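You operate a simulated robot arm through the tools that you are given. There is no shell and no other tool. Be economical: measure what you need, move in short steps, check, and stop when the job is done.

Carry out the task below with a simulated robot arm. There is one attempt and no reset: what you move stays moved.

Task
Lift the stop arm and jog the blue band bottle on to the transfer plate at mid speed.
Fine: switch the drive off after.

It is judged by the outcome, as a careful person would: the job done as asked, and still so three seconds after it is handed in. It fails if anything else is knocked over, pushed out of place, dropped, spilled or broken.

Robot
A 7-joint arm with a two-finger parallel gripper, fixed in place. Base frame: the origin is at the foot of the arm, x ahead of it, y to its left, z up. Lengths are in mm, angles in rad, forces in N, time in s.
Its first joint turns from -2.897 to 2.897 rad. Payload 4.4 kg.
Tool frame: the origin (TCP) lies between the finger pads and is the grasp point; the fingertips stand 23 mm ahead of it; z points along the fingers, y is the line along which they close. Largest opening 94 mm; finger width 38, thickness 10; the body of the gripper, 54 by 96 mm, starts 39 mm behind the TCP.
Orientation is told as [roll, pitch, yaw] about the base's x, y, z axes, in that order, counted from this pose: with the fingers straight down and closing along the base's y, the tool's x points along the base's -x, its y along +y and its z along -z.

Tools
- The arm moves only by the tool arm_command. Its argument "series" is a list that holds one entry, the list of rows, each a list of 7 numbers: the finger opening in cm, from 0 to 9.4, then the shift along the tool's x, y, z in units of 150 mm (1.0 is 150 mm), then the turn, a rotation vector about the tool's x, y, z in units of 90 degrees (1.0 is 90 degrees). In form: [[[claw, tx, ty, tz, ax, ay, az], ...]]. A call has 1 to 12 rows; each row is the pose to reach, as a shift and turn from the pose commanded when the call began, along the tool's axes at that moment. A call with a number of a shift or a turn outside -1 to 1 is refused whole. Rows are played at 5 a second. More than 50 mm and 0.15 rad between two rows, or a gripper value outside its range, and nothing of the call is played. Where a pose cannot be reached the arm comes as near as it can. A force on the tool above 90 N (or 10 N above the force at the start of the call, whichever is more), or a blocked arm, ends the call early, and 0.2 s more pass. The fingers move at their own pace (about 72 mm/s each) and stop on an object; they squeeze with about 35 N. The grip force told is the motor's: it shows also when the fingers shut on nothing. Time passes only in rows, and 0.2 s behind the last, so rows that repeat a pose let the fingers close. The reply holds the time, the measured pose of the TCP, the force on the tool along the base axes, the opening and the grip force, in the units named above and with some noise.
- Cameras (640 x 400 px; columns grow to the right, rows downward): "scene" is fixed at [49.6, 649.8, 1536.2]; the picture's right is [-0.28, -0.96, 0.00], its down [-0.44, 0.13, -0.89] and it looks along [0.85, -0.25, -0.46] (base axes); focal length 316 px, centre (320, 200). "wrist" rides on the gripper at [-39, 0, -44] in the tool frame; the picture's right is [0.00, -1.00, 0.00], its down [0.97, 0.00, -0.24] and it looks along [0.24, 0.00, 0.97] (tool axes); focal length 218 px, centre (320, 200). There is no depth. A picture from a camera that has moved, and an enlarged one, comes with that camera's place and axes in the base frame and with its lens.
- camera(camera): a new picture of that camera. It takes no simulated time.
- close_up(camera, box): a new picture of the part [left, top, right, bottom] of that camera's present view, enlarged. It takes no simulated time.
- finish_job(): hands the job in; it is judged then, once.

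Go step by step. Nothing tells you positions but the pictures and the camera data: compare them with the known pose of the tool, close in by small moves and look again before you grip or let go. The budget is 120 turns and 76 pictures, counting those below and the enlarged ones. Unless the task says otherwise, let go and move clear before handing in, and close with one line.

The tools are called after ">>>" by a JSON object that holds its "fn" and its "kwargs". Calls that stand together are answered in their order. arm_command: Moves the arm, as the interface text tells. Its arguments: {"type":"object","properties":{"series":{"type":"array","items":{"type":"array","items":{"type":"array","items":{"type":"number"}}}}},"required":["series"]} The other tools are called the same way: camera (camera) takes a picture; close_up (camera, box) takes an enlarged picture of a part of a camera's view; finish_job () hands the job in.

At the start:

```text
time_s: 0.0
position: [642.8, 179.3, 1307.8]
tool_rot: [0.0, -0.001, -0.001]
ft_force: [-0.3, -0.6, -0.5]
finger_gap: 94.1
gripper_force: 0.1
```

scene: 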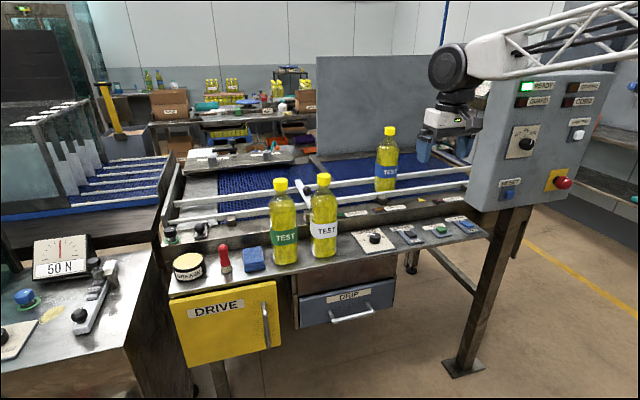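
wrist: 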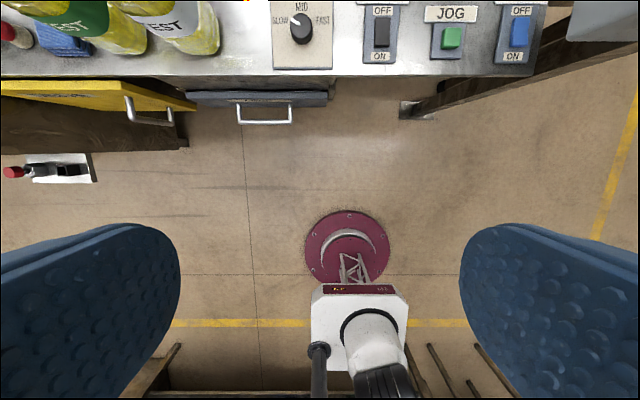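

I see a conveyor with a blue-band bottle, a row of controls (speed knob, switches, jog button) and a control panel. I'll look closer first.

>>> {"fn": "close_up", "kwargs": {"camera": "scene", "box": [330, 190, 490, 290]}}

>>> {"fn": "close_up", "kwargs": {"camera": "scene", "box": [150, 130, 350, 255]}}

>>> {"fn": "close_up", "kwargs": {"camera": "scene", "box": [310, 120, 490, 232]}}

>>> {"fn": "close_up", "kwargs": {"camera": "scene", "box": [460, 65, 620, 215]}}

>>> {"fn": "close_up", "kwargs": {"camera": "wrist", "box": [240, 0, 560, 80]}}

```text
4.00 times, centred on (410, 240) of scene
camera zoom: at [49.6, 649.8, 1536.2], right [-0.28, -0.96, 0.0], down [-0.44, 0.13, -0.89], along [0.85, -0.25, -0.46], focal length 1264 px, centre (-40, 40)
```

zoom: 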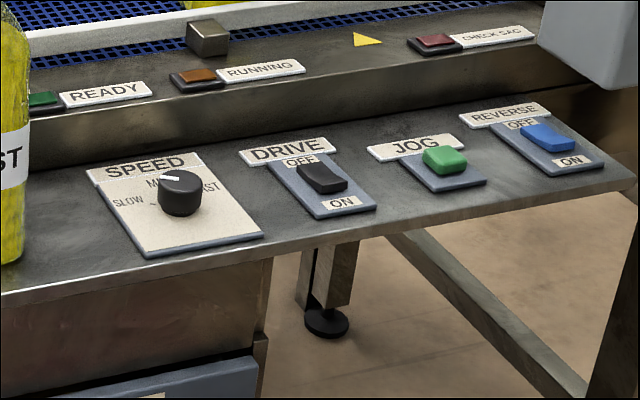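

```text
3.20 times, centred on (250, 192) of scene
camera zoom: at [49.6, 649.8, 1536.2], right [-0.28, -0.96, 0.0], down [-0.44, 0.13, -0.89], along [0.85, -0.25, -0.46], focal length 1011 px, centre (544, 224)
```

zoom: 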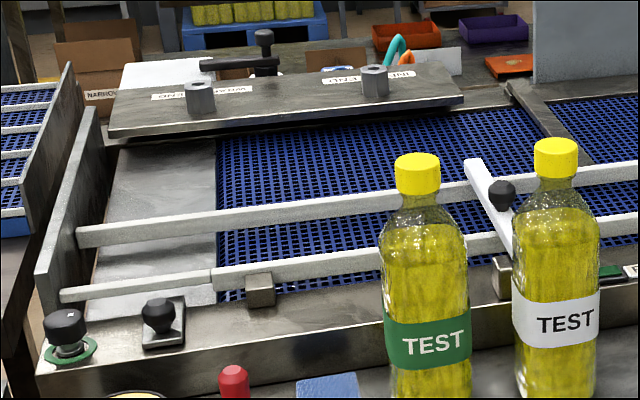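

```text
3.56 times, centred on (400, 176) of scene
camera zoom: at [49.6, 649.8, 1536.2], right [-0.28, -0.96, 0.0], down [-0.44, 0.13, -0.89], along [0.85, -0.25, -0.46], focal length 1123 px, centre (36, 285)
```

zoom: 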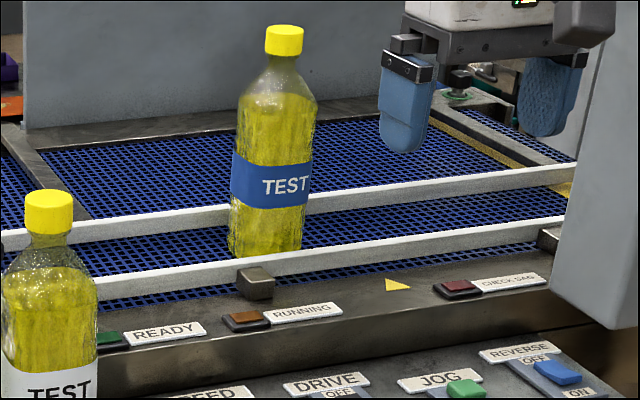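

```text
2.67 times, centred on (540, 140) of scene
camera zoom: at [49.6, 649.8, 1536.2], right [-0.28, -0.96, 0.0], down [-0.44, 0.13, -0.89], along [0.85, -0.25, -0.46], focal length 842 px, centre (-267, 360)
```

zoom: 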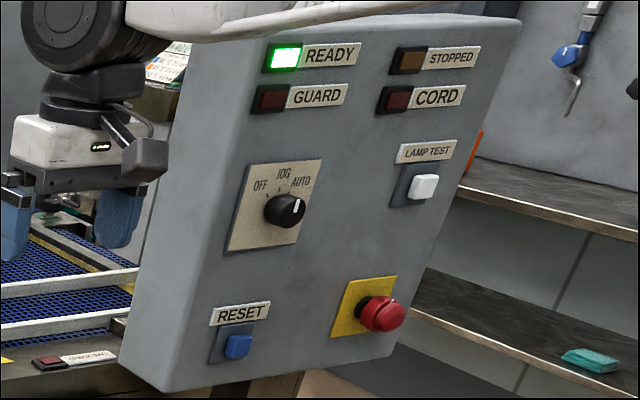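

```text
2.00 times, centred on (400, 40) of wrist
camera zoom: at [682.8, 178.0, 1350.6], right [0.0, -1.0, 0.0], down [-0.97, 0.0, 0.24], along [-0.24, 0.0, -0.97], focal length 436 px, centre (160, 520)
```

zoom: 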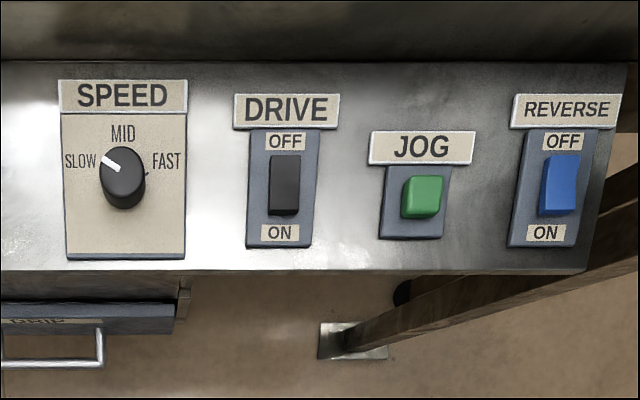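

I need more precise readings of the selector, the rockers and the stop arm. Zooming on these.

>>> {"fn": "close_up", "kwargs": {"camera": "scene", "box": [505, 115, 553, 165]}}

>>> {"fn": "close_up", "kwargs": {"camera": "scene", "box": [160, 165, 240, 250]}}

>>> {"fn": "arm_command", "kwargs": {"series": [[[9.4, -0.1, 0.1, 0, 0, -0.08, 0], [9.4, -0.2, 0.2, 0, 0, -0.16, 0], [9.4, -0.3, 0.3, 0, 0, -0.24, 0], [9.4, -0.4, 0.4, 0, 0, -0.32, 0], [9.4, -0.45, 0.5, 0, 0, -0.4, 0], [9.4, -0.5, 0.6, 0, 0, -0.45, 0], [9.4, -0.5, 0.7, 0, 0, -0.5, 0], [9.4, -0.5, 0.8, 0, 0, -0.5, 0]]]}}

>>> {"fn": "camera", "kwargs": {"camera": "wrist"}}

```text
8.00 times, centred on (529, 140) of scene
camera zoom: at [49.6, 649.8, 1536.2], right [-0.28, -0.96, 0.0], down [-0.44, 0.13, -0.89], along [0.85, -0.25, -0.46], focal length 2527 px, centre (-1352, 680)
```

zoom: 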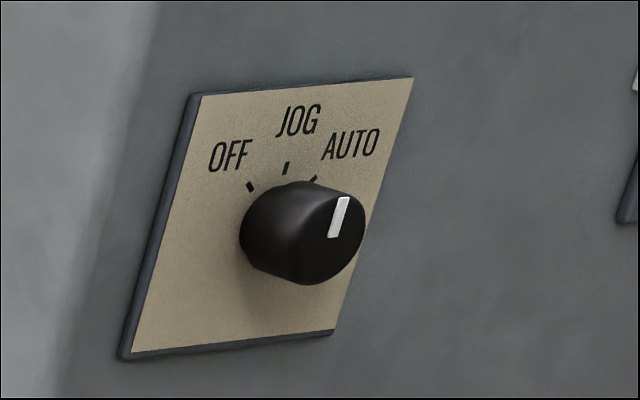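

```text
4.71 times, centred on (200, 208) of scene
camera zoom: at [49.6, 649.8, 1536.2], right [-0.28, -0.96, 0.0], down [-0.44, 0.13, -0.89], along [0.85, -0.25, -0.46], focal length 1487 px, centre (885, 165)
```

zoom: 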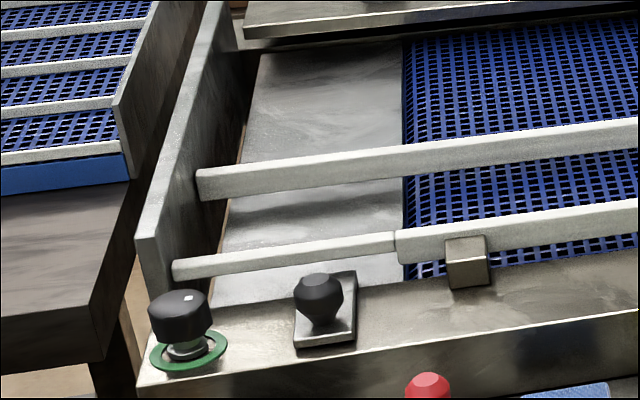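

```text
time_s: 1.8
position: [718.6, 298.1, 1308.2]
tool_rot: [-0.002, -0.788, 0.0]
ft_force: [-0.2, 0.6, -0.1]
finger_gap: 93.7
gripper_force: 0.1
```

```text
66 pictures are left
camera wrist: at [715.2, 298.0, 1364.5], right [0.0, -1.0, 0.0], down [-0.86, 0.0, -0.52], along [0.52, 0.0, -0.86], focal length 218 px, centre (320, 200)
```

wrist: 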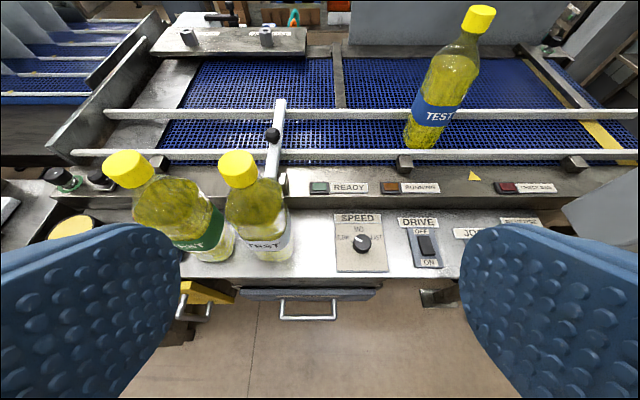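

Now a better view of belt, stop arm and switches. I'll zoom on details.

>>> {"fn": "close_up", "kwargs": {"camera": "wrist", "box": [320, 160, 560, 280]}}

>>> {"fn": "close_up", "kwargs": {"camera": "wrist", "box": [180, 60, 380, 200]}}

>>> {"fn": "close_up", "kwargs": {"camera": "wrist", "box": [30, 10, 330, 240]}}

```text
2.67 times, centred on (440, 220) of wrist
camera zoom: at [715.2, 298.0, 1364.5], right [0.0, -1.0, 0.0], down [-0.86, 0.0, -0.52], along [0.52, 0.0, -0.86], focal length 582 px, centre (0, 147)
```

zoom: 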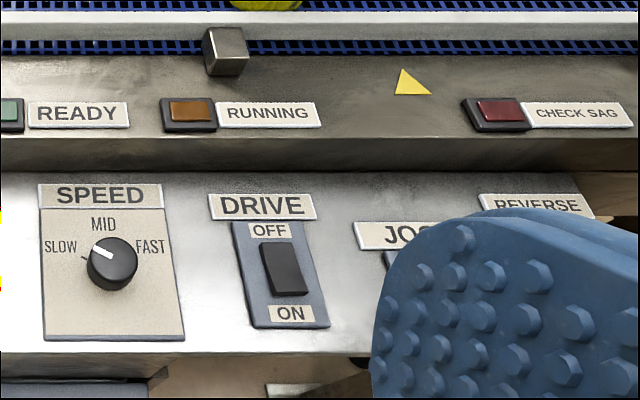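

```text
2.86 times, centred on (280, 130) of wrist
camera zoom: at [715.2, 298.0, 1364.5], right [0.0, -1.0, 0.0], down [-0.86, 0.0, -0.52], along [0.52, 0.0, -0.86], focal length 624 px, centre (434, 400)
```

zoom: 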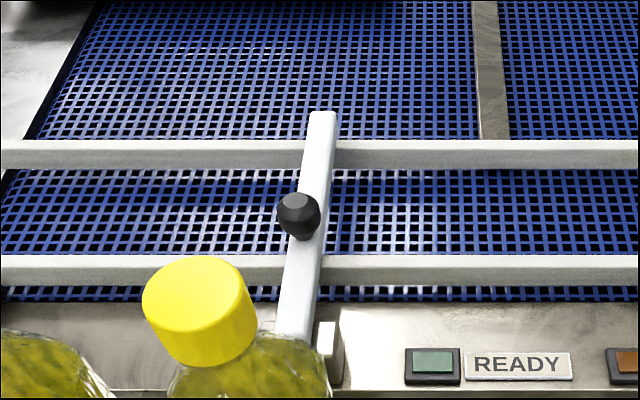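

```text
1.74 times, centred on (180, 125) of wrist
camera zoom: at [715.2, 298.0, 1364.5], right [0.0, -1.0, 0.0], down [-0.86, 0.0, -0.52], along [0.52, 0.0, -0.86], focal length 380 px, centre (564, 330)
```

zoom: 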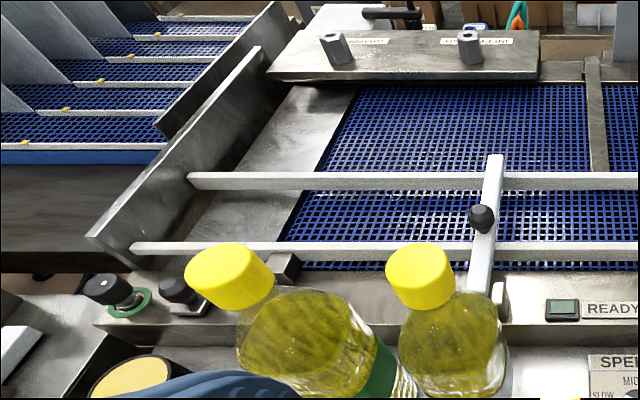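

Selector is in JOG, drive off, speed at SLOW. The stop arm's knob I take to be about (1081, 400, 1030) with its hinge at the front (x≈975). I'll approach from above, well over the white bottle (cap ≈ z 1170).

>>> {"fn": "arm_command", "kwargs": {"series": [[[6, -0.13, 0.11, 0.15, 0, 0.02, 0], [6, -0.27, 0.23, 0.3, 0, 0.04, 0], [6, -0.4, 0.34, 0.45, 0, 0.06, 0], [6, -0.54, 0.45, 0.6, 0, 0.08, 0], [6, -0.67, 0.57, 0.75, 0, 0.1, 0], [6, -0.81, 0.68, 0.89, 0, 0.12, 0], [6, -0.81, 0.68, 0.89, 0, 0.12, 0]]]}}

>>> {"fn": "camera", "kwargs": {"camera": "wrist"}}

>>> {"fn": "camera", "kwargs": {"camera": "scene"}}

```text
time_s: 3.4
position: [899.1, 399.8, 1297.8]
tool_rot: [0.001, -0.597, -0.001]
ft_force: [0.3, -0.9, -0.1]
finger_gap: 60.1
gripper_force: 0.1
```

```text
62 pictures are left
camera wrist: at [908.1, 398.5, 1355.8], right [0.0, -1.0, 0.0], down [-0.94, 0.0, -0.35], along [0.35, 0.0, -0.94], focal length 218 px, centre (320, 200)
```

wrist: 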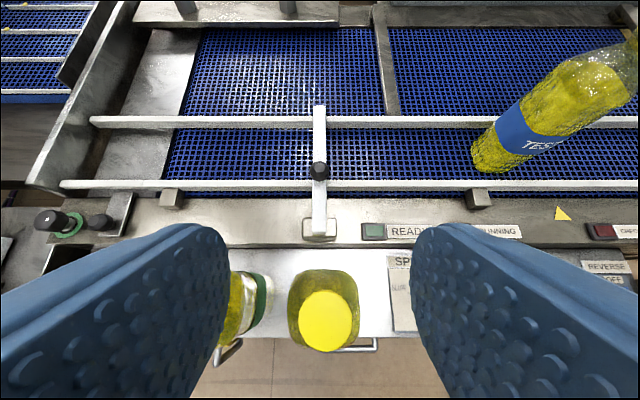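

```text
61 pictures are left
```

scene: 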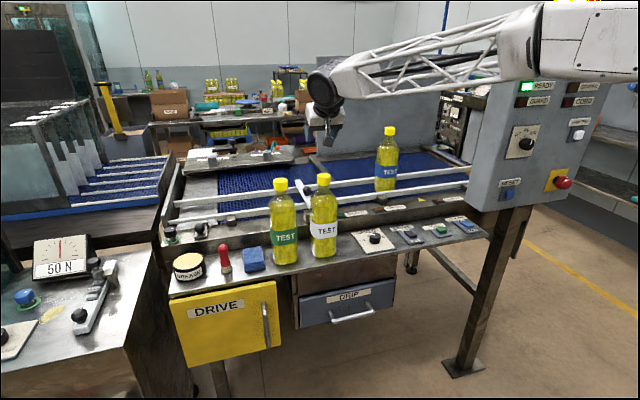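

Knob confirmed near (1083, 400, 1030). Descending along the tool axis.

>>> {"fn": "arm_command", "kwargs": {"series": [[[6, 0, 0, 0.25, 0, 0, 0], [6, 0, 0, 0.5, 0, 0, 0], [6, 0, 0, 0.75, 0, 0, 0], [6, 0, 0, 1.0, 0, 0, 0], [6, 0, 0, 1.0, 0, 0, 0]]]}}

>>> {"fn": "camera", "kwargs": {"camera": "wrist"}}

>>> {"fn": "close_up", "kwargs": {"camera": "scene", "box": [240, 60, 420, 280]}}

```text
time_s: 4.6
position: [983.5, 401.0, 1175.5]
tool_rot: [0.0, -0.596, -0.001]
ft_force: [-0.6, 0.4, 1.5]
finger_gap: 59.9
gripper_force: 0.1
```

```text
60 pictures are left
camera wrist: at [991.4, 399.9, 1233.2], right [0.0, -1.0, 0.0], down [-0.94, 0.0, -0.35], along [0.35, 0.0, -0.94], focal length 218 px, centre (320, 200)
```

wrist: 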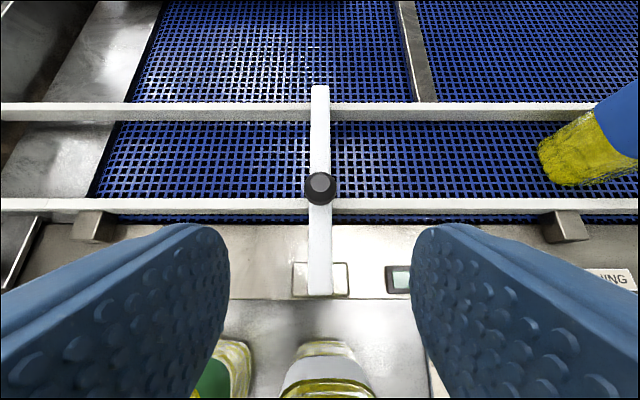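

```text
1.82 times, centred on (330, 170) of scene
camera zoom: at [49.6, 649.8, 1536.2], right [-0.28, -0.96, 0.0], down [-0.44, 0.13, -0.89], along [0.85, -0.25, -0.46], focal length 574 px, centre (302, 254)
```

zoom: 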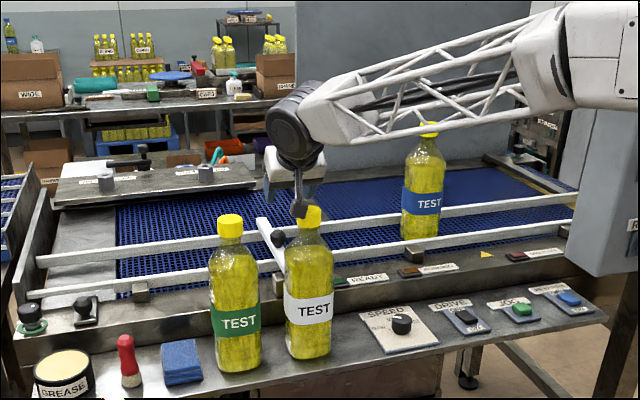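

Well aligned. Descending most of the remaining distance, then checking.

>>> {"fn": "arm_command", "kwargs": {"series": [[[6, 0, 0, 0.22, 0, 0, 0], [6, 0, 0, 0.44, 0, 0, 0], [6, 0, 0, 0.66, 0, 0, 0], [6, -0.01, 0, 0.86, 0, 0, 0], [6, -0.01, 0, 0.86, 0, 0, 0]]]}}

>>> {"fn": "camera", "kwargs": {"camera": "wrist"}}

>>> {"fn": "close_up", "kwargs": {"camera": "scene", "box": [270, 130, 370, 230]}}

```text
time_s: 5.8
position: [1056.4, 401.2, 1066.2]
tool_rot: [-0.001, -0.596, 0.001]
ft_force: [1.4, 1.1, 0.8]
finger_gap: 60.1
gripper_force: 0.1
```

```text
58 pictures are left
camera wrist: at [1065.4, 400.1, 1124.8], right [0.0, -1.0, 0.0], down [-0.94, 0.0, -0.35], along [0.35, 0.0, -0.94], focal length 218 px, centre (320, 200)
```

wrist: 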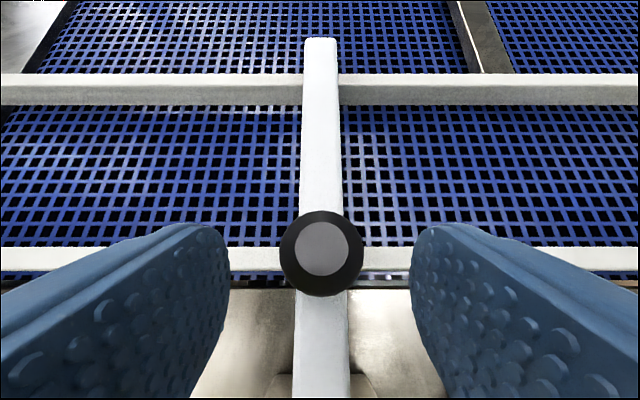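

```text
4.00 times, centred on (320, 180) of scene
camera zoom: at [49.6, 649.8, 1536.2], right [-0.28, -0.96, 0.0], down [-0.44, 0.13, -0.89], along [0.85, -0.25, -0.46], focal length 1264 px, centre (320, 280)
```

zoom: 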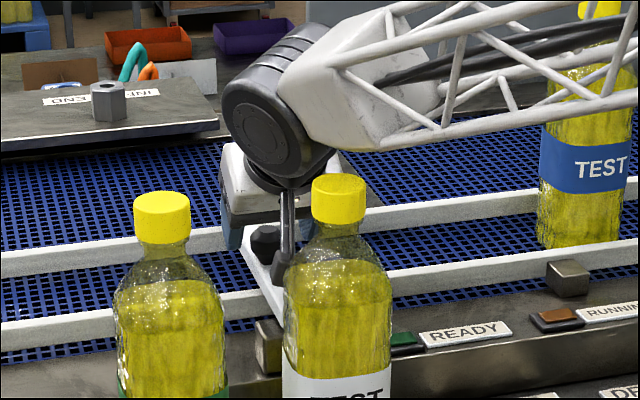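

Knob centred between the fingers, about 35 mm ahead. Advancing and then closing on it.

>>> {"fn": "arm_command", "kwargs": {"series": [[[6, 0, -0.007, 0.12, 0, 0, 0], [6, 0, -0.007, 0.23, 0, 0, 0], [6, 0, -0.007, 0.23, 0, 0, 0]]]}}

>>> {"fn": "camera", "kwargs": {"camera": "wrist"}}

```text
time_s: 6.6
position: [1076.9, 398.2, 1044.3]
tool_rot: [0.003, -0.602, -0.002]
ft_force: [0.3, -0.1, 0.4]
finger_gap: 60.0
gripper_force: 0.1
```

```text
56 pictures are left
camera wrist: at [1084.9, 398.7, 1102.9], right [0.0, -1.0, 0.0], down [-0.94, 0.0, -0.35], along [0.35, 0.0, -0.94], focal length 218 px, centre (320, 200)
```

wrist: 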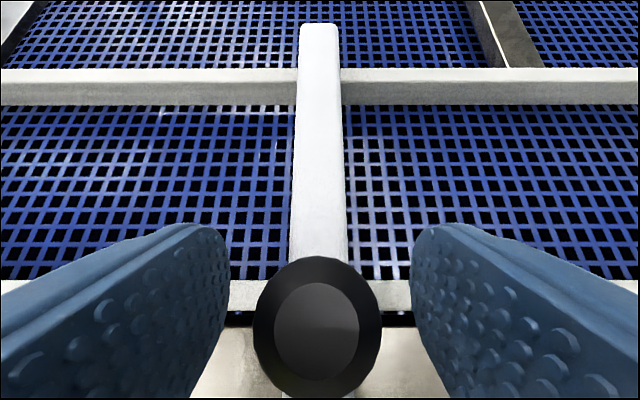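

Need to go slightly lower and back so the pads meet the knob's middle, then close.

>>> {"fn": "arm_command", "kwargs": {"series": [[[6, 0.045, 0.005, 0.035, 0, 0, 0], [6, 0.045, 0.005, 0.035, 0, 0, 0], [2, 0.045, 0.005, 0.035, 0, 0, 0], [2, 0.045, 0.005, 0.035, 0, 0, 0], [2, 0.045, 0.005, 0.035, 0, 0, 0]]]}}

>>> {"fn": "camera", "kwargs": {"camera": "wrist"}}

```text
time_s: 7.8
position: [1074.6, 400.2, 1047.0]
tool_rot: [0.008, -0.611, -0.004]
ft_force: [3.9, -3.2, 32.5]
finger_gap: 31.4
gripper_force: 45.0
```

```text
55 pictures are left
camera wrist: at [1082.2, 399.1, 1103.5], right [0.0, -1.0, -0.01], down [-0.93, 0.0, -0.36], along [0.36, 0.01, -0.93], focal length 218 px, centre (320, 200)
```

wrist: 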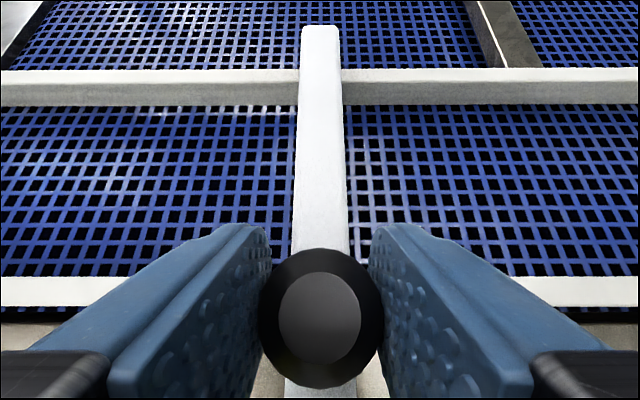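

Gripped (31 mm); fingertips press slightly on the rail. Now lifting along the hinge arc in small steps.

>>> {"fn": "arm_command", "kwargs": {"series": [[[2, -0.07, 0, -0.089, 0, 0, 0], [2, -0.085, 0, -0.149, 0, 0, 0], [2, -0.092, 0, -0.21, 0, 0, 0], [2, -0.093, 0, -0.273, 0, 0, 0], [2, -0.089, 0, -0.334, 0, 0, 0], [2, -0.089, 0, -0.334, 0, 0, 0]]]}}

>>> {"fn": "camera", "kwargs": {"camera": "wrist"}}

>>> {"fn": "close_up", "kwargs": {"camera": "scene", "box": [250, 120, 370, 240]}}

```text
time_s: 9.2
position: [1057.4, 399.8, 1083.0]
tool_rot: [0.001, -0.598, 0.0]
ft_force: [-7.5, -2.5, -5.0]
finger_gap: 31.6
gripper_force: 43.5
```

```text
54 pictures are left
camera wrist: at [1064.8, 399.4, 1141.1], right [0.0, -1.0, 0.0], down [-0.94, 0.0, -0.35], along [0.35, 0.0, -0.94], focal length 218 px, centre (320, 200)
```

wrist: 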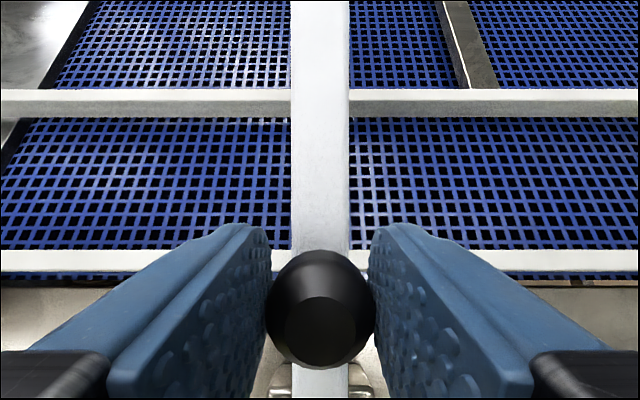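

```text
3.33 times, centred on (310, 180) of scene
camera zoom: at [49.6, 649.8, 1536.2], right [-0.28, -0.96, 0.0], down [-0.44, 0.13, -0.89], along [0.85, -0.25, -0.46], focal length 1053 px, centre (353, 267)
```

zoom: 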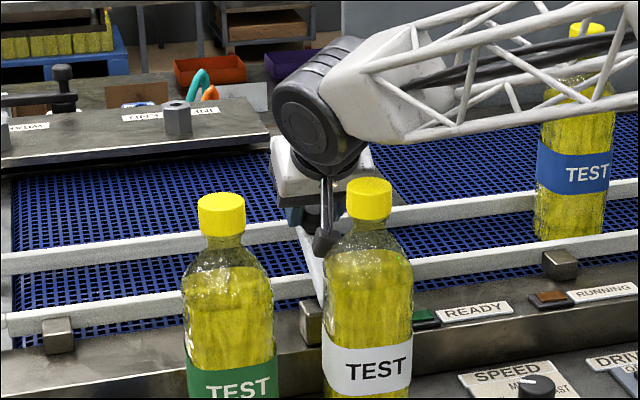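

The arm follows with low force. Continuing the arc while turning the tool more upright to stay clear of the white bottle.

>>> {"fn": "arm_command", "kwargs": {"series": [[[2, 0.014, 0, -0.06, 0, 0.03, 0], [2, 0.028, 0, -0.12, 0, 0.06, 0], [2, 0.054, 0, -0.178, 0, 0.09, 0], [2, 0.08, 0, -0.233, 0, 0.12, 0], [2, 0.115, 0, -0.285, 0, 0.15, 0], [2, 0.153, 0, -0.333, 0, 0.18, 0], [2, 0.198, 0, -0.377, 0, 0.215, 0], [2, 0.244, 0, -0.417, 0, 0.25, 0], [2, 0.244, 0, -0.417, 0, 0.25, 0]]]}}

>>> {"fn": "camera", "kwargs": {"camera": "wrist"}}

>>> {"fn": "close_up", "kwargs": {"camera": "scene", "box": [250, 120, 370, 240]}}

```text
time_s: 11.2
position: [992.0, 399.3, 1113.3]
tool_rot: [0.0, -0.205, 0.0]
ft_force: [15.6, -13.0, 13.3]
finger_gap: 31.0
gripper_force: 44.8
```

```text
52 pictures are left
camera wrist: at [1021.4, 399.4, 1163.8], right [0.0, -1.0, 0.0], down [-1.0, 0.0, 0.04], along [-0.04, 0.0, -1.0], focal length 218 px, centre (320, 200)
```

wrist: 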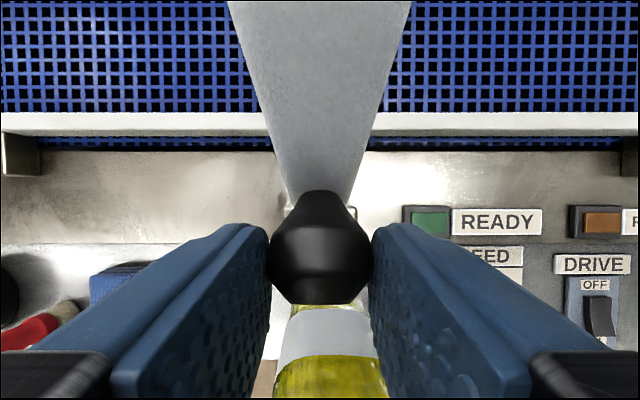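

```text
3.33 times, centred on (310, 180) of scene
camera zoom: at [49.6, 649.8, 1536.2], right [-0.28, -0.96, 0.0], down [-0.44, 0.13, -0.89], along [0.85, -0.25, -0.46], focal length 1053 px, centre (353, 267)
```

zoom: 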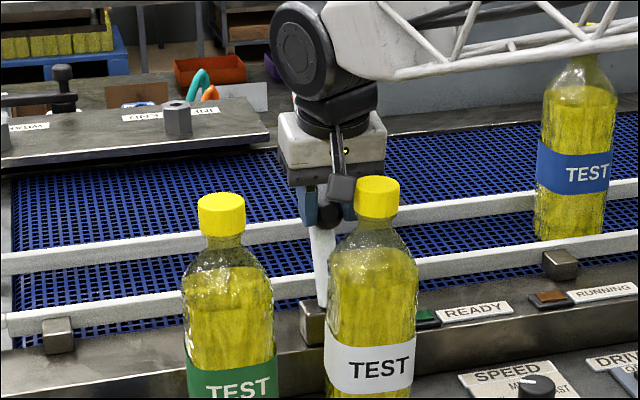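

The white bottle seems to have been nudged by the bracket on the hand's near side. Backing off along the arc to check it.

>>> {"fn": "arm_command", "kwargs": {"series": [[[2, -0.06, 0, 0.02, 0, 0, 0], [2, -0.117, 0, 0.042, 0, 0, 0], [2, -0.171, 0, 0.071, 0, 0, 0]]]}}

>>> {"fn": "close_up", "kwargs": {"camera": "scene", "box": [250, 120, 370, 270]}}

>>> {"fn": "close_up", "kwargs": {"camera": "scene", "box": [310, 150, 350, 190]}}

```text
time_s: 12.0
position: [1017.0, 399.4, 1104.8]
tool_rot: [-0.002, -0.201, 0.001]
ft_force: [-17.8, -31.6, -2.6]
finger_gap: 31.6
gripper_force: 45.7
```

```text
2.67 times, centred on (310, 195) of scene
camera zoom: at [49.6, 649.8, 1536.2], right [-0.28, -0.96, 0.0], down [-0.44, 0.13, -0.89], along [0.85, -0.25, -0.46], focal length 842 px, centre (347, 213)
```

zoom: 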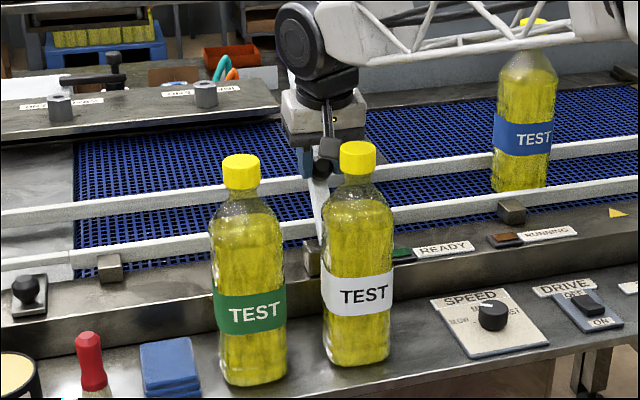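

```text
10.00 times, centred on (330, 170) of scene
camera zoom: at [49.6, 649.8, 1536.2], right [-0.28, -0.96, 0.0], down [-0.44, 0.13, -0.89], along [0.85, -0.25, -0.46], focal length 3159 px, centre (220, 500)
```

zoom: 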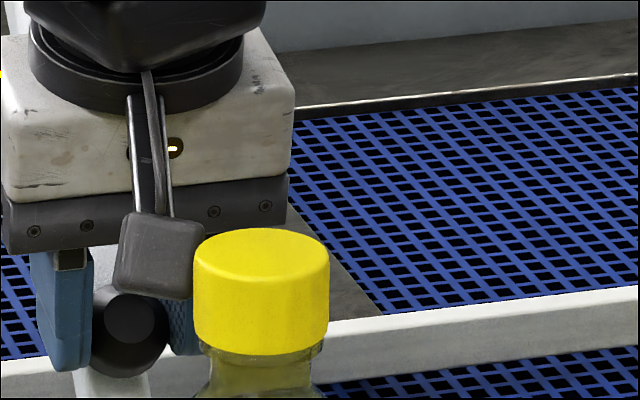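

The bottle settled back upright in its original place. The bracket on the hand can't pass the cap at this height, so I'll regrip higher on the bar; first loosen to see if the arm stays up.

>>> {"fn": "arm_command", "kwargs": {"series": [[[4.2, 0, 0, 0, 0, 0, 0], [4.2, 0, 0, 0, 0, 0, 0], [4.2, 0, 0, 0, 0, 0, 0]]]}}

>>> {"fn": "camera", "kwargs": {"camera": "wrist"}}

>>> {"fn": "close_up", "kwargs": {"camera": "scene", "box": [250, 120, 370, 240]}}

```text
time_s: 12.8
position: [1018.0, 401.4, 1108.0]
tool_rot: [-0.001, -0.203, 0.0]
ft_force: [-0.5, 0.5, 0.4]
finger_gap: 42.1
gripper_force: 0.1
```

```text
48 pictures are left
camera wrist: at [1048.4, 400.7, 1157.7], right [0.0, -1.0, 0.0], down [-1.0, 0.0, 0.04], along [-0.04, 0.0, -1.0], focal length 218 px, centre (320, 200)
```

wrist: 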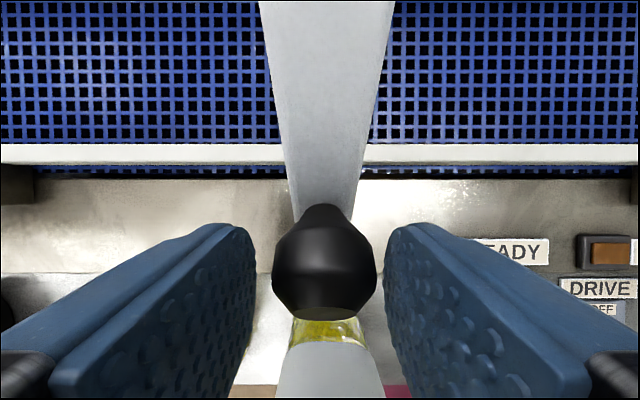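

```text
3.33 times, centred on (310, 180) of scene
camera zoom: at [49.6, 649.8, 1536.2], right [-0.28, -0.96, 0.0], down [-0.44, 0.13, -0.89], along [0.85, -0.25, -0.46], focal length 1053 px, centre (353, 267)
```

zoom: 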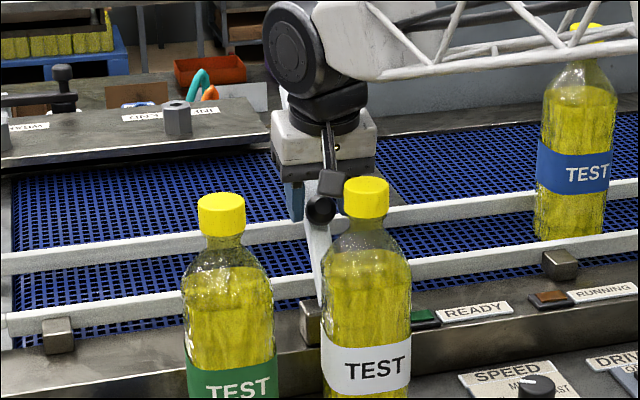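

The arm stays by friction. Rising clear, then moving to above the bar's upper end.

>>> {"fn": "arm_command", "kwargs": {"series": [[[6, 0, 0, 0, 0, 0, 0], [6, -0.04, 0, -0.2, 0, 0, 0], [6, -0.08, 0, -0.42, 0, 0, 0], [6, -0.13, 0, -0.64, 0, 0, 0], [6, -0.173, 0, -0.85, 0, 0, 0], [6, -0.32, 0, -0.88, 0, 0, 0], [6, -0.5, 0, -0.91, 0, 0, 0], [6, -0.5, 0, -0.91, 0, 0, 0]]]}}

>>> {"fn": "camera", "kwargs": {"camera": "wrist"}}

>>> {"fn": "close_up", "kwargs": {"camera": "scene", "box": [250, 90, 370, 240]}}

```text
time_s: 14.6
position: [1064.5, 401.6, 1255.5]
tool_rot: [0.002, -0.205, -0.001]
ft_force: [-0.2, 0.5, -0.3]
finger_gap: 60.0
gripper_force: 0.1
```

```text
46 pictures are left
camera wrist: at [1094.3, 399.6, 1306.3], right [0.0, -1.0, 0.0], down [-1.0, 0.0, 0.04], along [-0.04, 0.0, -1.0], focal length 218 px, centre (320, 200)
```

wrist: 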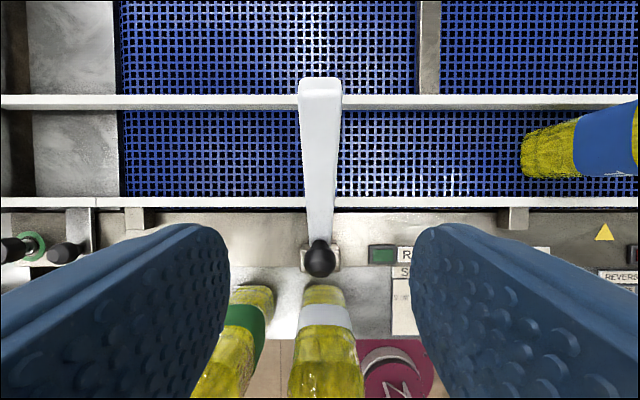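

```text
2.67 times, centred on (310, 165) of scene
camera zoom: at [49.6, 649.8, 1536.2], right [-0.28, -0.96, 0.0], down [-0.44, 0.13, -0.89], along [0.85, -0.25, -0.46], focal length 842 px, centre (347, 293)
```

zoom: 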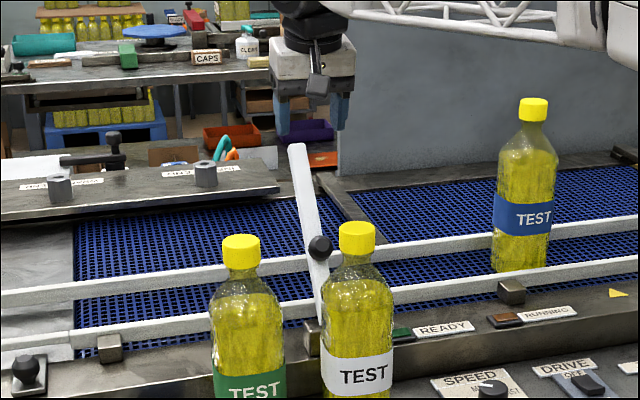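

The bar tip is at about (1143, 400, 1198). Moving down to straddle the bar near its tip.

>>> {"fn": "arm_command", "kwargs": {"series": [[[6, -0.1, 0, 0.1, 0, -0.04, 0], [6, -0.15, 0, 0.25, 0, -0.08, 0], [6, -0.18, 0, 0.42, 0, -0.11, 0], [6, -0.193, 0, 0.58, 0, -0.127, 0], [6, -0.193, -0.005, 0.66, 0, -0.127, 0], [6, -0.193, -0.005, 0.66, 0, -0.127, 0]]]}}

>>> {"fn": "camera", "kwargs": {"camera": "wrist"}}

>>> {"fn": "close_up", "kwargs": {"camera": "scene", "box": [270, 90, 350, 190]}}

```text
time_s: 16.0
position: [1111.8, 398.7, 1163.1]
tool_rot: [0.0, -0.403, 0.001]
ft_force: [0.5, 0.3, 0.7]
finger_gap: 60.2
gripper_force: 0.0
```

```text
44 pictures are left
camera wrist: at [1131.9, 397.5, 1219.4], right [0.0, -1.0, 0.0], down [-0.99, 0.0, -0.16], along [0.16, 0.0, -0.99], focal length 218 px, centre (320, 200)
```

wrist: 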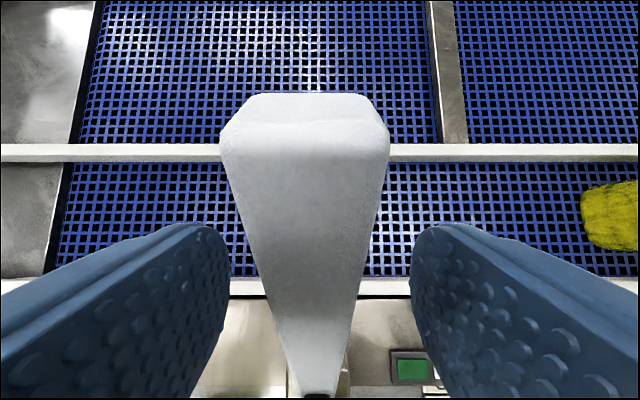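

```text
4.00 times, centred on (310, 140) of scene
camera zoom: at [49.6, 649.8, 1536.2], right [-0.28, -0.96, 0.0], down [-0.44, 0.13, -0.89], along [0.85, -0.25, -0.46], focal length 1264 px, centre (360, 440)
```

zoom: 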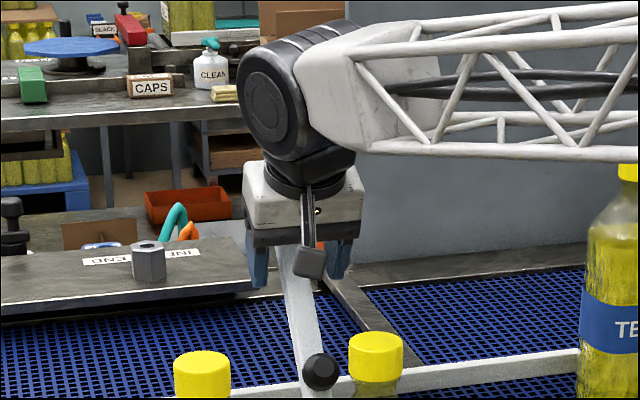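

The bar lies between the pads, close to the grasp point. Gripping it.

>>> {"fn": "arm_command", "kwargs": {"series": [[[6, 0, 0, 0.03, 0, 0, 0], [1.5, 0, 0, 0.03, 0, 0, 0], [1.5, 0, 0, 0.03, 0, 0, 0], [1.5, 0, 0, 0.03, 0, 0, 0]]]}}

```text
time_s: 17.0
position: [1113.7, 400.9, 1159.4]
tool_rot: [0.0, -0.405, 0.0]
ft_force: [5.3, 21.7, 0.4]
finger_gap: 23.8
gripper_force: 45.0
```

Pulling the bar up along its arc.

>>> {"fn": "arm_command", "kwargs": {"series": [[[1.5, 0.085, 0.01, -0.146, 0, 0, 0], [1.5, 0.165, 0.01, -0.253, 0, 0, 0], [1.5, 0.257, 0.01, -0.351, 0, 0, 0], [1.5, 0.357, 0.01, -0.441, 0, 0, 0], [1.5, 0.465, 0.01, -0.519, 0, 0, 0], [1.5, 0.465, 0.01, -0.519, 0, 0, 0]]]}}

>>> {"fn": "close_up", "kwargs": {"camera": "scene", "box": [250, 90, 370, 240]}}

```text
time_s: 18.4
position: [1019.5, 400.9, 1205.6]
tool_rot: [-0.001, -0.403, 0.001]
ft_force: [6.3, -0.4, -8.8]
finger_gap: 23.8
gripper_force: 45.3
```

```text
2.67 times, centred on (310, 165) of scene
camera zoom: at [49.6, 649.8, 1536.2], right [-0.28, -0.96, 0.0], down [-0.44, 0.13, -0.89], along [0.85, -0.25, -0.46], focal length 842 px, centre (347, 293)
```

zoom: 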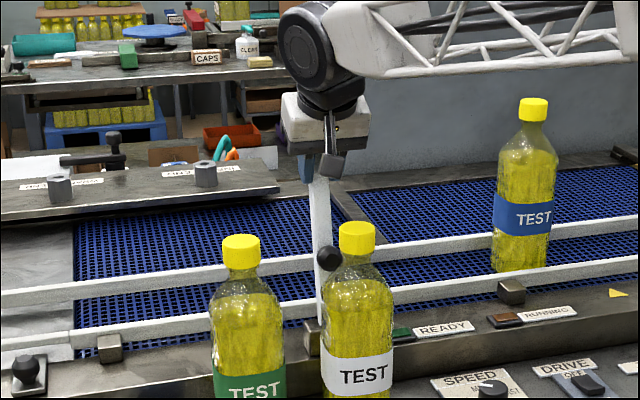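

Nearly upright; a little more.

>>> {"fn": "arm_command", "kwargs": {"series": [[[1.5, 0.06, 0, -0.034, 0, 0, 0], [1.5, 0.116, 0, -0.067, 0, 0, 0], [1.5, 0.16, 0, -0.09, 0, 0, 0], [1.5, 0.2, 0, -0.107, 0, 0, 0], [1.5, 0.2, 0, -0.107, 0, 0, 0]]]}}

>>> {"fn": "close_up", "kwargs": {"camera": "scene", "box": [250, 90, 370, 240]}}

```text
time_s: 19.6
position: [984.8, 401.6, 1208.2]
tool_rot: [0.001, -0.403, 0.0]
ft_force: [0.2, -0.3, -0.3]
finger_gap: 14.7
gripper_force: 0.1
```

```text
2.67 times, centred on (310, 165) of scene
camera zoom: at [49.6, 649.8, 1536.2], right [-0.28, -0.96, 0.0], down [-0.44, 0.13, -0.89], along [0.85, -0.25, -0.46], focal length 842 px, centre (347, 293)
```

zoom: 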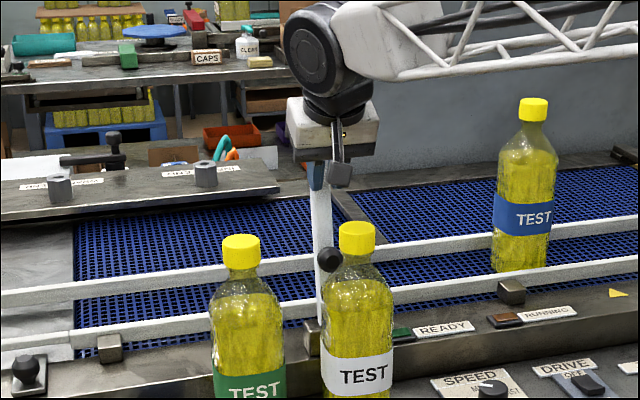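

The arm rests against its upper stop and stays up; my fingers slid off it harmlessly. Now moving over to the SPEED knob at about (880, 209, 905).

>>> {"fn": "arm_command", "kwargs": {"series": [[[2, 0.05, 0, -0.2, 0, 0.05, 0], [4, 0.1, -0.1, -0.4, 0, 0.1, 0], [6, 0.17, -0.3, -0.5, 0, 0.15, 0], [7, 0.2, -0.55, -0.53, 0, 0.2, 0], [7, 0.21, -0.8, -0.53, 0, 0.257, 0], [7, 0.21, -0.95, -0.53, 0, 0.257, 0], [7, 0.21, -0.95, -0.53, 0, 0.257, 0]]]}}

>>> {"fn": "camera", "kwargs": {"camera": "scene"}}

```text
time_s: 21.2
position: [923.2, 257.1, 1269.2]
tool_rot: [-0.001, 0.0, 0.001]
ft_force: [-0.3, 0.0, -0.8]
finger_gap: 69.9
gripper_force: 0.1
```

```text
40 pictures are left
```

scene: 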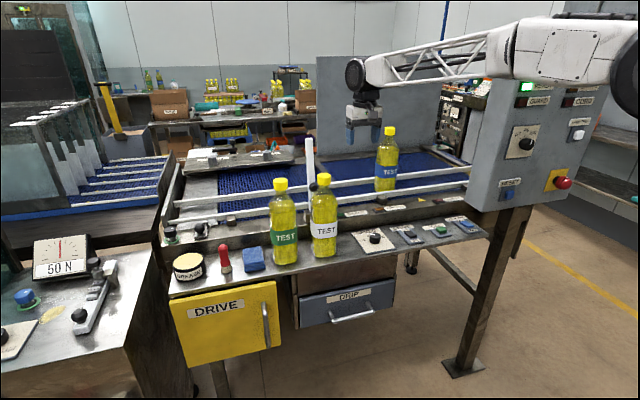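

Stop arm is up. Descending above the speed knob.

>>> {"fn": "arm_command", "kwargs": {"series": [[[7, 0.07, -0.08, 0.24, 0, 0, 0], [7, 0.14, -0.16, 0.48, 0, 0, 0], [7, 0.21, -0.24, 0.72, 0, 0, 0], [7, 0.287, -0.32, 0.98, 0, 0, 0], [7, 0.287, -0.32, 0.98, 0, 0, 0]]]}}

>>> {"fn": "camera", "kwargs": {"camera": "wrist"}}

```text
time_s: 22.4
position: [880.5, 209.7, 1121.5]
tool_rot: [0.001, 0.002, -0.001]
ft_force: [0.1, -0.2, 1.0]
finger_gap: 70.0
gripper_force: 0.0
```

```text
39 pictures are left
camera wrist: at [921.1, 210.1, 1165.0], right [0.0, -1.0, 0.0], down [-0.97, 0.0, 0.24], along [-0.24, 0.0, -0.97], focal length 218 px, centre (320, 200)
```

wrist: 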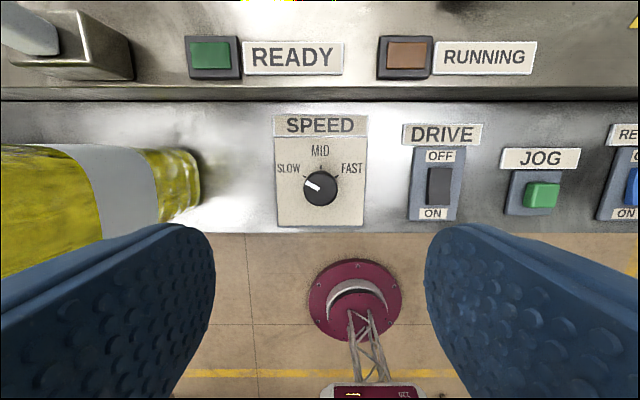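

Knob at about (873, 210). Going lower, then checking.

>>> {"fn": "arm_command", "kwargs": {"series": [[[7, 0.02, 0, 0.25, 0, 0, 0], [7, 0.04, 0, 0.5, 0, 0, 0], [7, 0.045, 0, 0.75, 0, 0, 0], [7, 0.045, 0, 1.0, 0, 0, 0], [7, 0.045, 0, 1.0, 0, 0, 0]]]}}

>>> {"fn": "camera", "kwargs": {"camera": "wrist"}}

>>> {"fn": "close_up", "kwargs": {"camera": "scene", "box": [320, 180, 480, 280]}}

```text
time_s: 23.6
position: [873.5, 208.7, 972.0]
tool_rot: [0.0, 0.0, 0.0]
ft_force: [-0.1, 0.3, -0.5]
finger_gap: 70.0
gripper_force: 0.0
```

```text
38 pictures are left
camera wrist: at [914.0, 208.7, 1015.2], right [0.0, -1.0, 0.0], down [-0.97, 0.0, 0.24], along [-0.24, 0.0, -0.97], focal length 218 px, centre (320, 200)
```

wrist: 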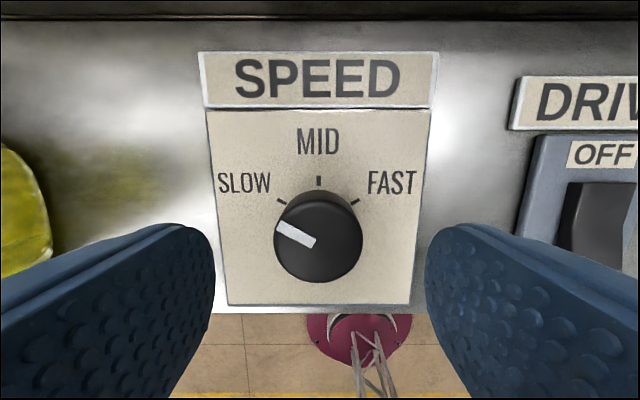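

```text
4.00 times, centred on (400, 230) of scene
camera zoom: at [49.6, 649.8, 1536.2], right [-0.28, -0.96, 0.0], down [-0.44, 0.13, -0.89], along [0.85, -0.25, -0.46], focal length 1264 px, centre (0, 80)
```

zoom: 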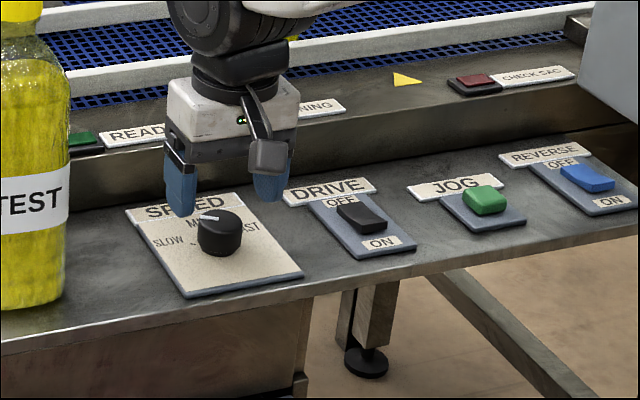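

The knob's top is at about z 930 and x≈877. Lowering until the tips are just above the plate and closing.

>>> {"fn": "arm_command", "kwargs": {"series": [[[7, -0.025, 0, 0.12, 0, 0, 0], [7, -0.025, 0, 0.235, 0, 0, 0], [7, -0.025, 0, 0.235, 0, 0, 0], [3, -0.025, 0, 0.235, 0, 0, 0], [3, -0.025, 0, 0.235, 0, 0, 0], [3, -0.025, 0, 0.235, 0, 0, 0]]]}}

>>> {"fn": "camera", "kwargs": {"camera": "wrist"}}

```text
time_s: 25.0
position: [879.5, 209.3, 936.9]
tool_rot: [0.0, 0.0, 0.0]
ft_force: [1.5, -2.4, -1.6]
finger_gap: 37.9
gripper_force: 44.4
```

```text
36 pictures are left
camera wrist: at [918.6, 209.5, 979.8], right [0.0, -1.0, 0.0], down [-0.97, 0.0, 0.24], along [-0.24, 0.0, -0.97], focal length 218 px, centre (320, 200)
```

wrist: 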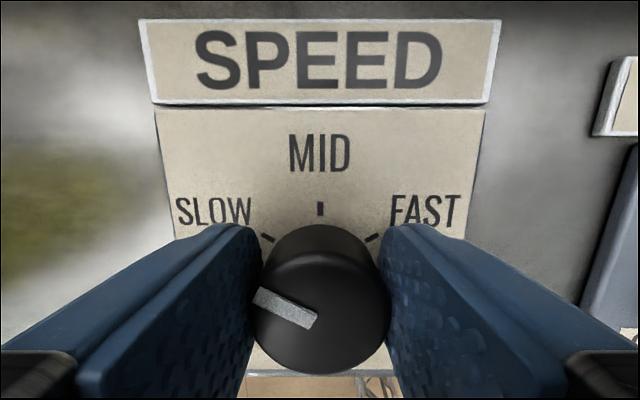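

Gripped. Turning clockwise about 60° to MID.

>>> {"fn": "arm_command", "kwargs": {"series": [[[3, 0, 0, 0, 0, 0, 0.083], [3, 0, 0, 0, 0, 0, 0.166], [3, 0, 0, 0, 0, 0, 0.25], [3, 0, 0, 0, 0, 0, 0.333], [3, 0, 0, 0, 0, 0, 0.416], [3, 0, 0, 0, 0, 0, 0.5], [3, 0, 0, 0, 0, 0, 0.583], [3, 0, 0, 0, 0, 0, 0.667], [3, 0, 0, 0, 0, 0, 0.667]]]}}

>>> {"fn": "camera", "kwargs": {"camera": "wrist"}}

```text
time_s: 27.0
position: [878.0, 211.3, 935.7]
tool_rot: [0.0, 0.001, -1.05]
ft_force: [-31.9, -12.0, 1.4]
finger_gap: 44.6
gripper_force: 16.6
```

```text
35 pictures are left
camera wrist: at [898.3, 176.1, 979.7], right [-0.87, -0.5, 0.0], down [-0.48, 0.84, 0.24], along [-0.12, 0.21, -0.97], focal length 218 px, centre (320, 200)
```

wrist: 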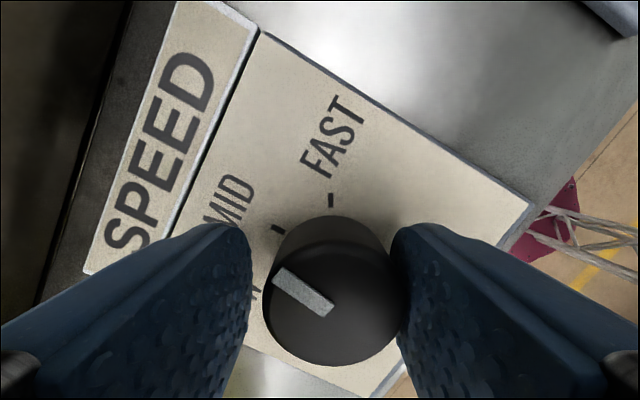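

Looks close to MID. Releasing and looking.

>>> {"fn": "arm_command", "kwargs": {"series": [[[7, 0, 0, 0, 0, 0, 0], [7, 0, 0, 0, 0, 0, 0], [7, 0, 0, -0.25, 0, 0, 0], [7, 0, 0, -0.5, 0, 0, 0], [7, 0, 0, -0.5, 0, 0, 0]]]}}

>>> {"fn": "camera", "kwargs": {"camera": "wrist"}}

```text
time_s: 28.2
position: [879.5, 209.5, 1011.1]
tool_rot: [0.001, 0.001, -1.046]
ft_force: [-0.1, 0.4, -0.6]
finger_gap: 69.9
gripper_force: 0.0
```

```text
34 pictures are left
camera wrist: at [899.4, 175.4, 1055.7], right [-0.87, -0.5, 0.0], down [-0.48, 0.84, 0.24], along [-0.12, 0.21, -0.97], focal length 218 px, centre (320, 200)
```

wrist: 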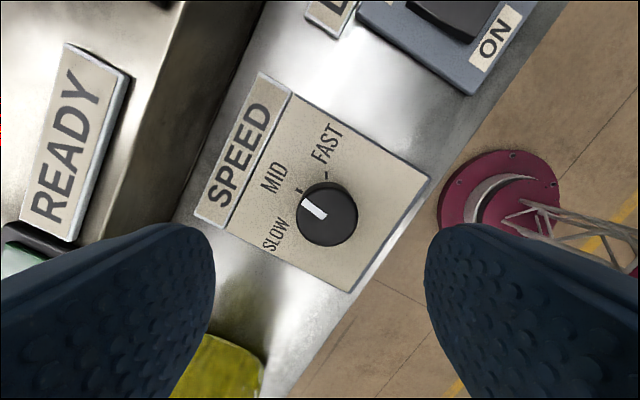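

>>> {"fn": "close_up", "kwargs": {"camera": "wrist", "box": [250, 130, 400, 270]}}

>>> {"fn": "close_up", "kwargs": {"camera": "scene", "box": [340, 210, 410, 270]}}

```text
2.86 times, centred on (325, 200) of wrist
camera zoom: at [899.4, 175.4, 1055.7], right [-0.87, -0.5, 0.0], down [-0.48, 0.84, 0.24], along [-0.12, 0.21, -0.97], focal length 624 px, centre (306, 200)
```

zoom: 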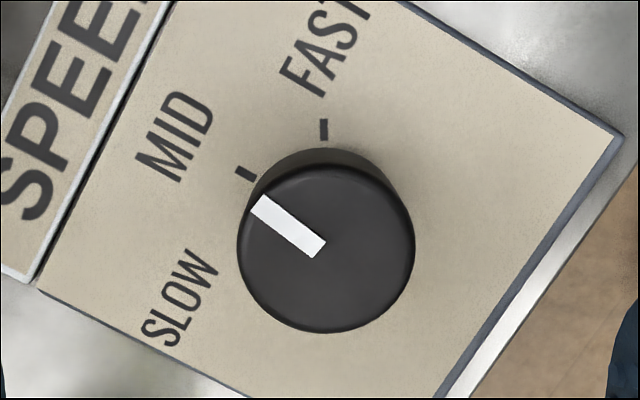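

```text
6.67 times, centred on (375, 240) of scene
camera zoom: at [49.6, 649.8, 1536.2], right [-0.28, -0.96, 0.0], down [-0.44, 0.13, -0.89], along [0.85, -0.25, -0.46], focal length 2106 px, centre (-47, -67)
```

zoom: 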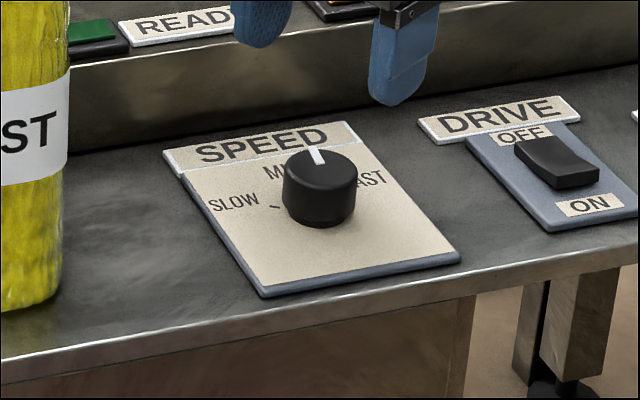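

Pointer looks slightly past MID. I'll turn the tool back and look squarely before correcting.

>>> {"fn": "arm_command", "kwargs": {"series": [[[7, 0, 0, 0, 0, 0, -0.09], [7, 0, 0, 0, 0, 0, -0.18], [7, 0, 0, 0, 0, 0, -0.27], [7, 0, 0, 0, 0, 0, -0.36], [7, 0, 0, 0, 0, 0, -0.45], [7, 0, 0, 0, 0, 0, -0.54], [7, 0, 0, 0, 0, 0, -0.62], [7, 0, 0, 0, 0, 0, -0.667], [7, 0, 0, 0, 0, 0, -0.667]]]}}

>>> {"fn": "close_up", "kwargs": {"camera": "wrist", "box": [240, 100, 400, 260]}}

```text
time_s: 30.2
position: [878.3, 209.5, 1012.7]
tool_rot: [0.0, 0.0, 0.003]
ft_force: [0.3, 1.4, -0.1]
finger_gap: 70.0
gripper_force: 0.1
```

```text
2.50 times, centred on (320, 180) of wrist
camera zoom: at [918.4, 209.6, 1055.0], right [0.0, -1.0, 0.0], down [-0.97, 0.0, 0.24], along [-0.24, 0.0, -0.97], focal length 546 px, centre (320, 250)
```

zoom: 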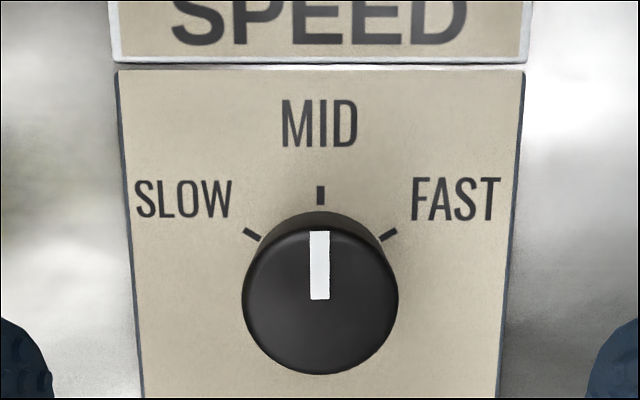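

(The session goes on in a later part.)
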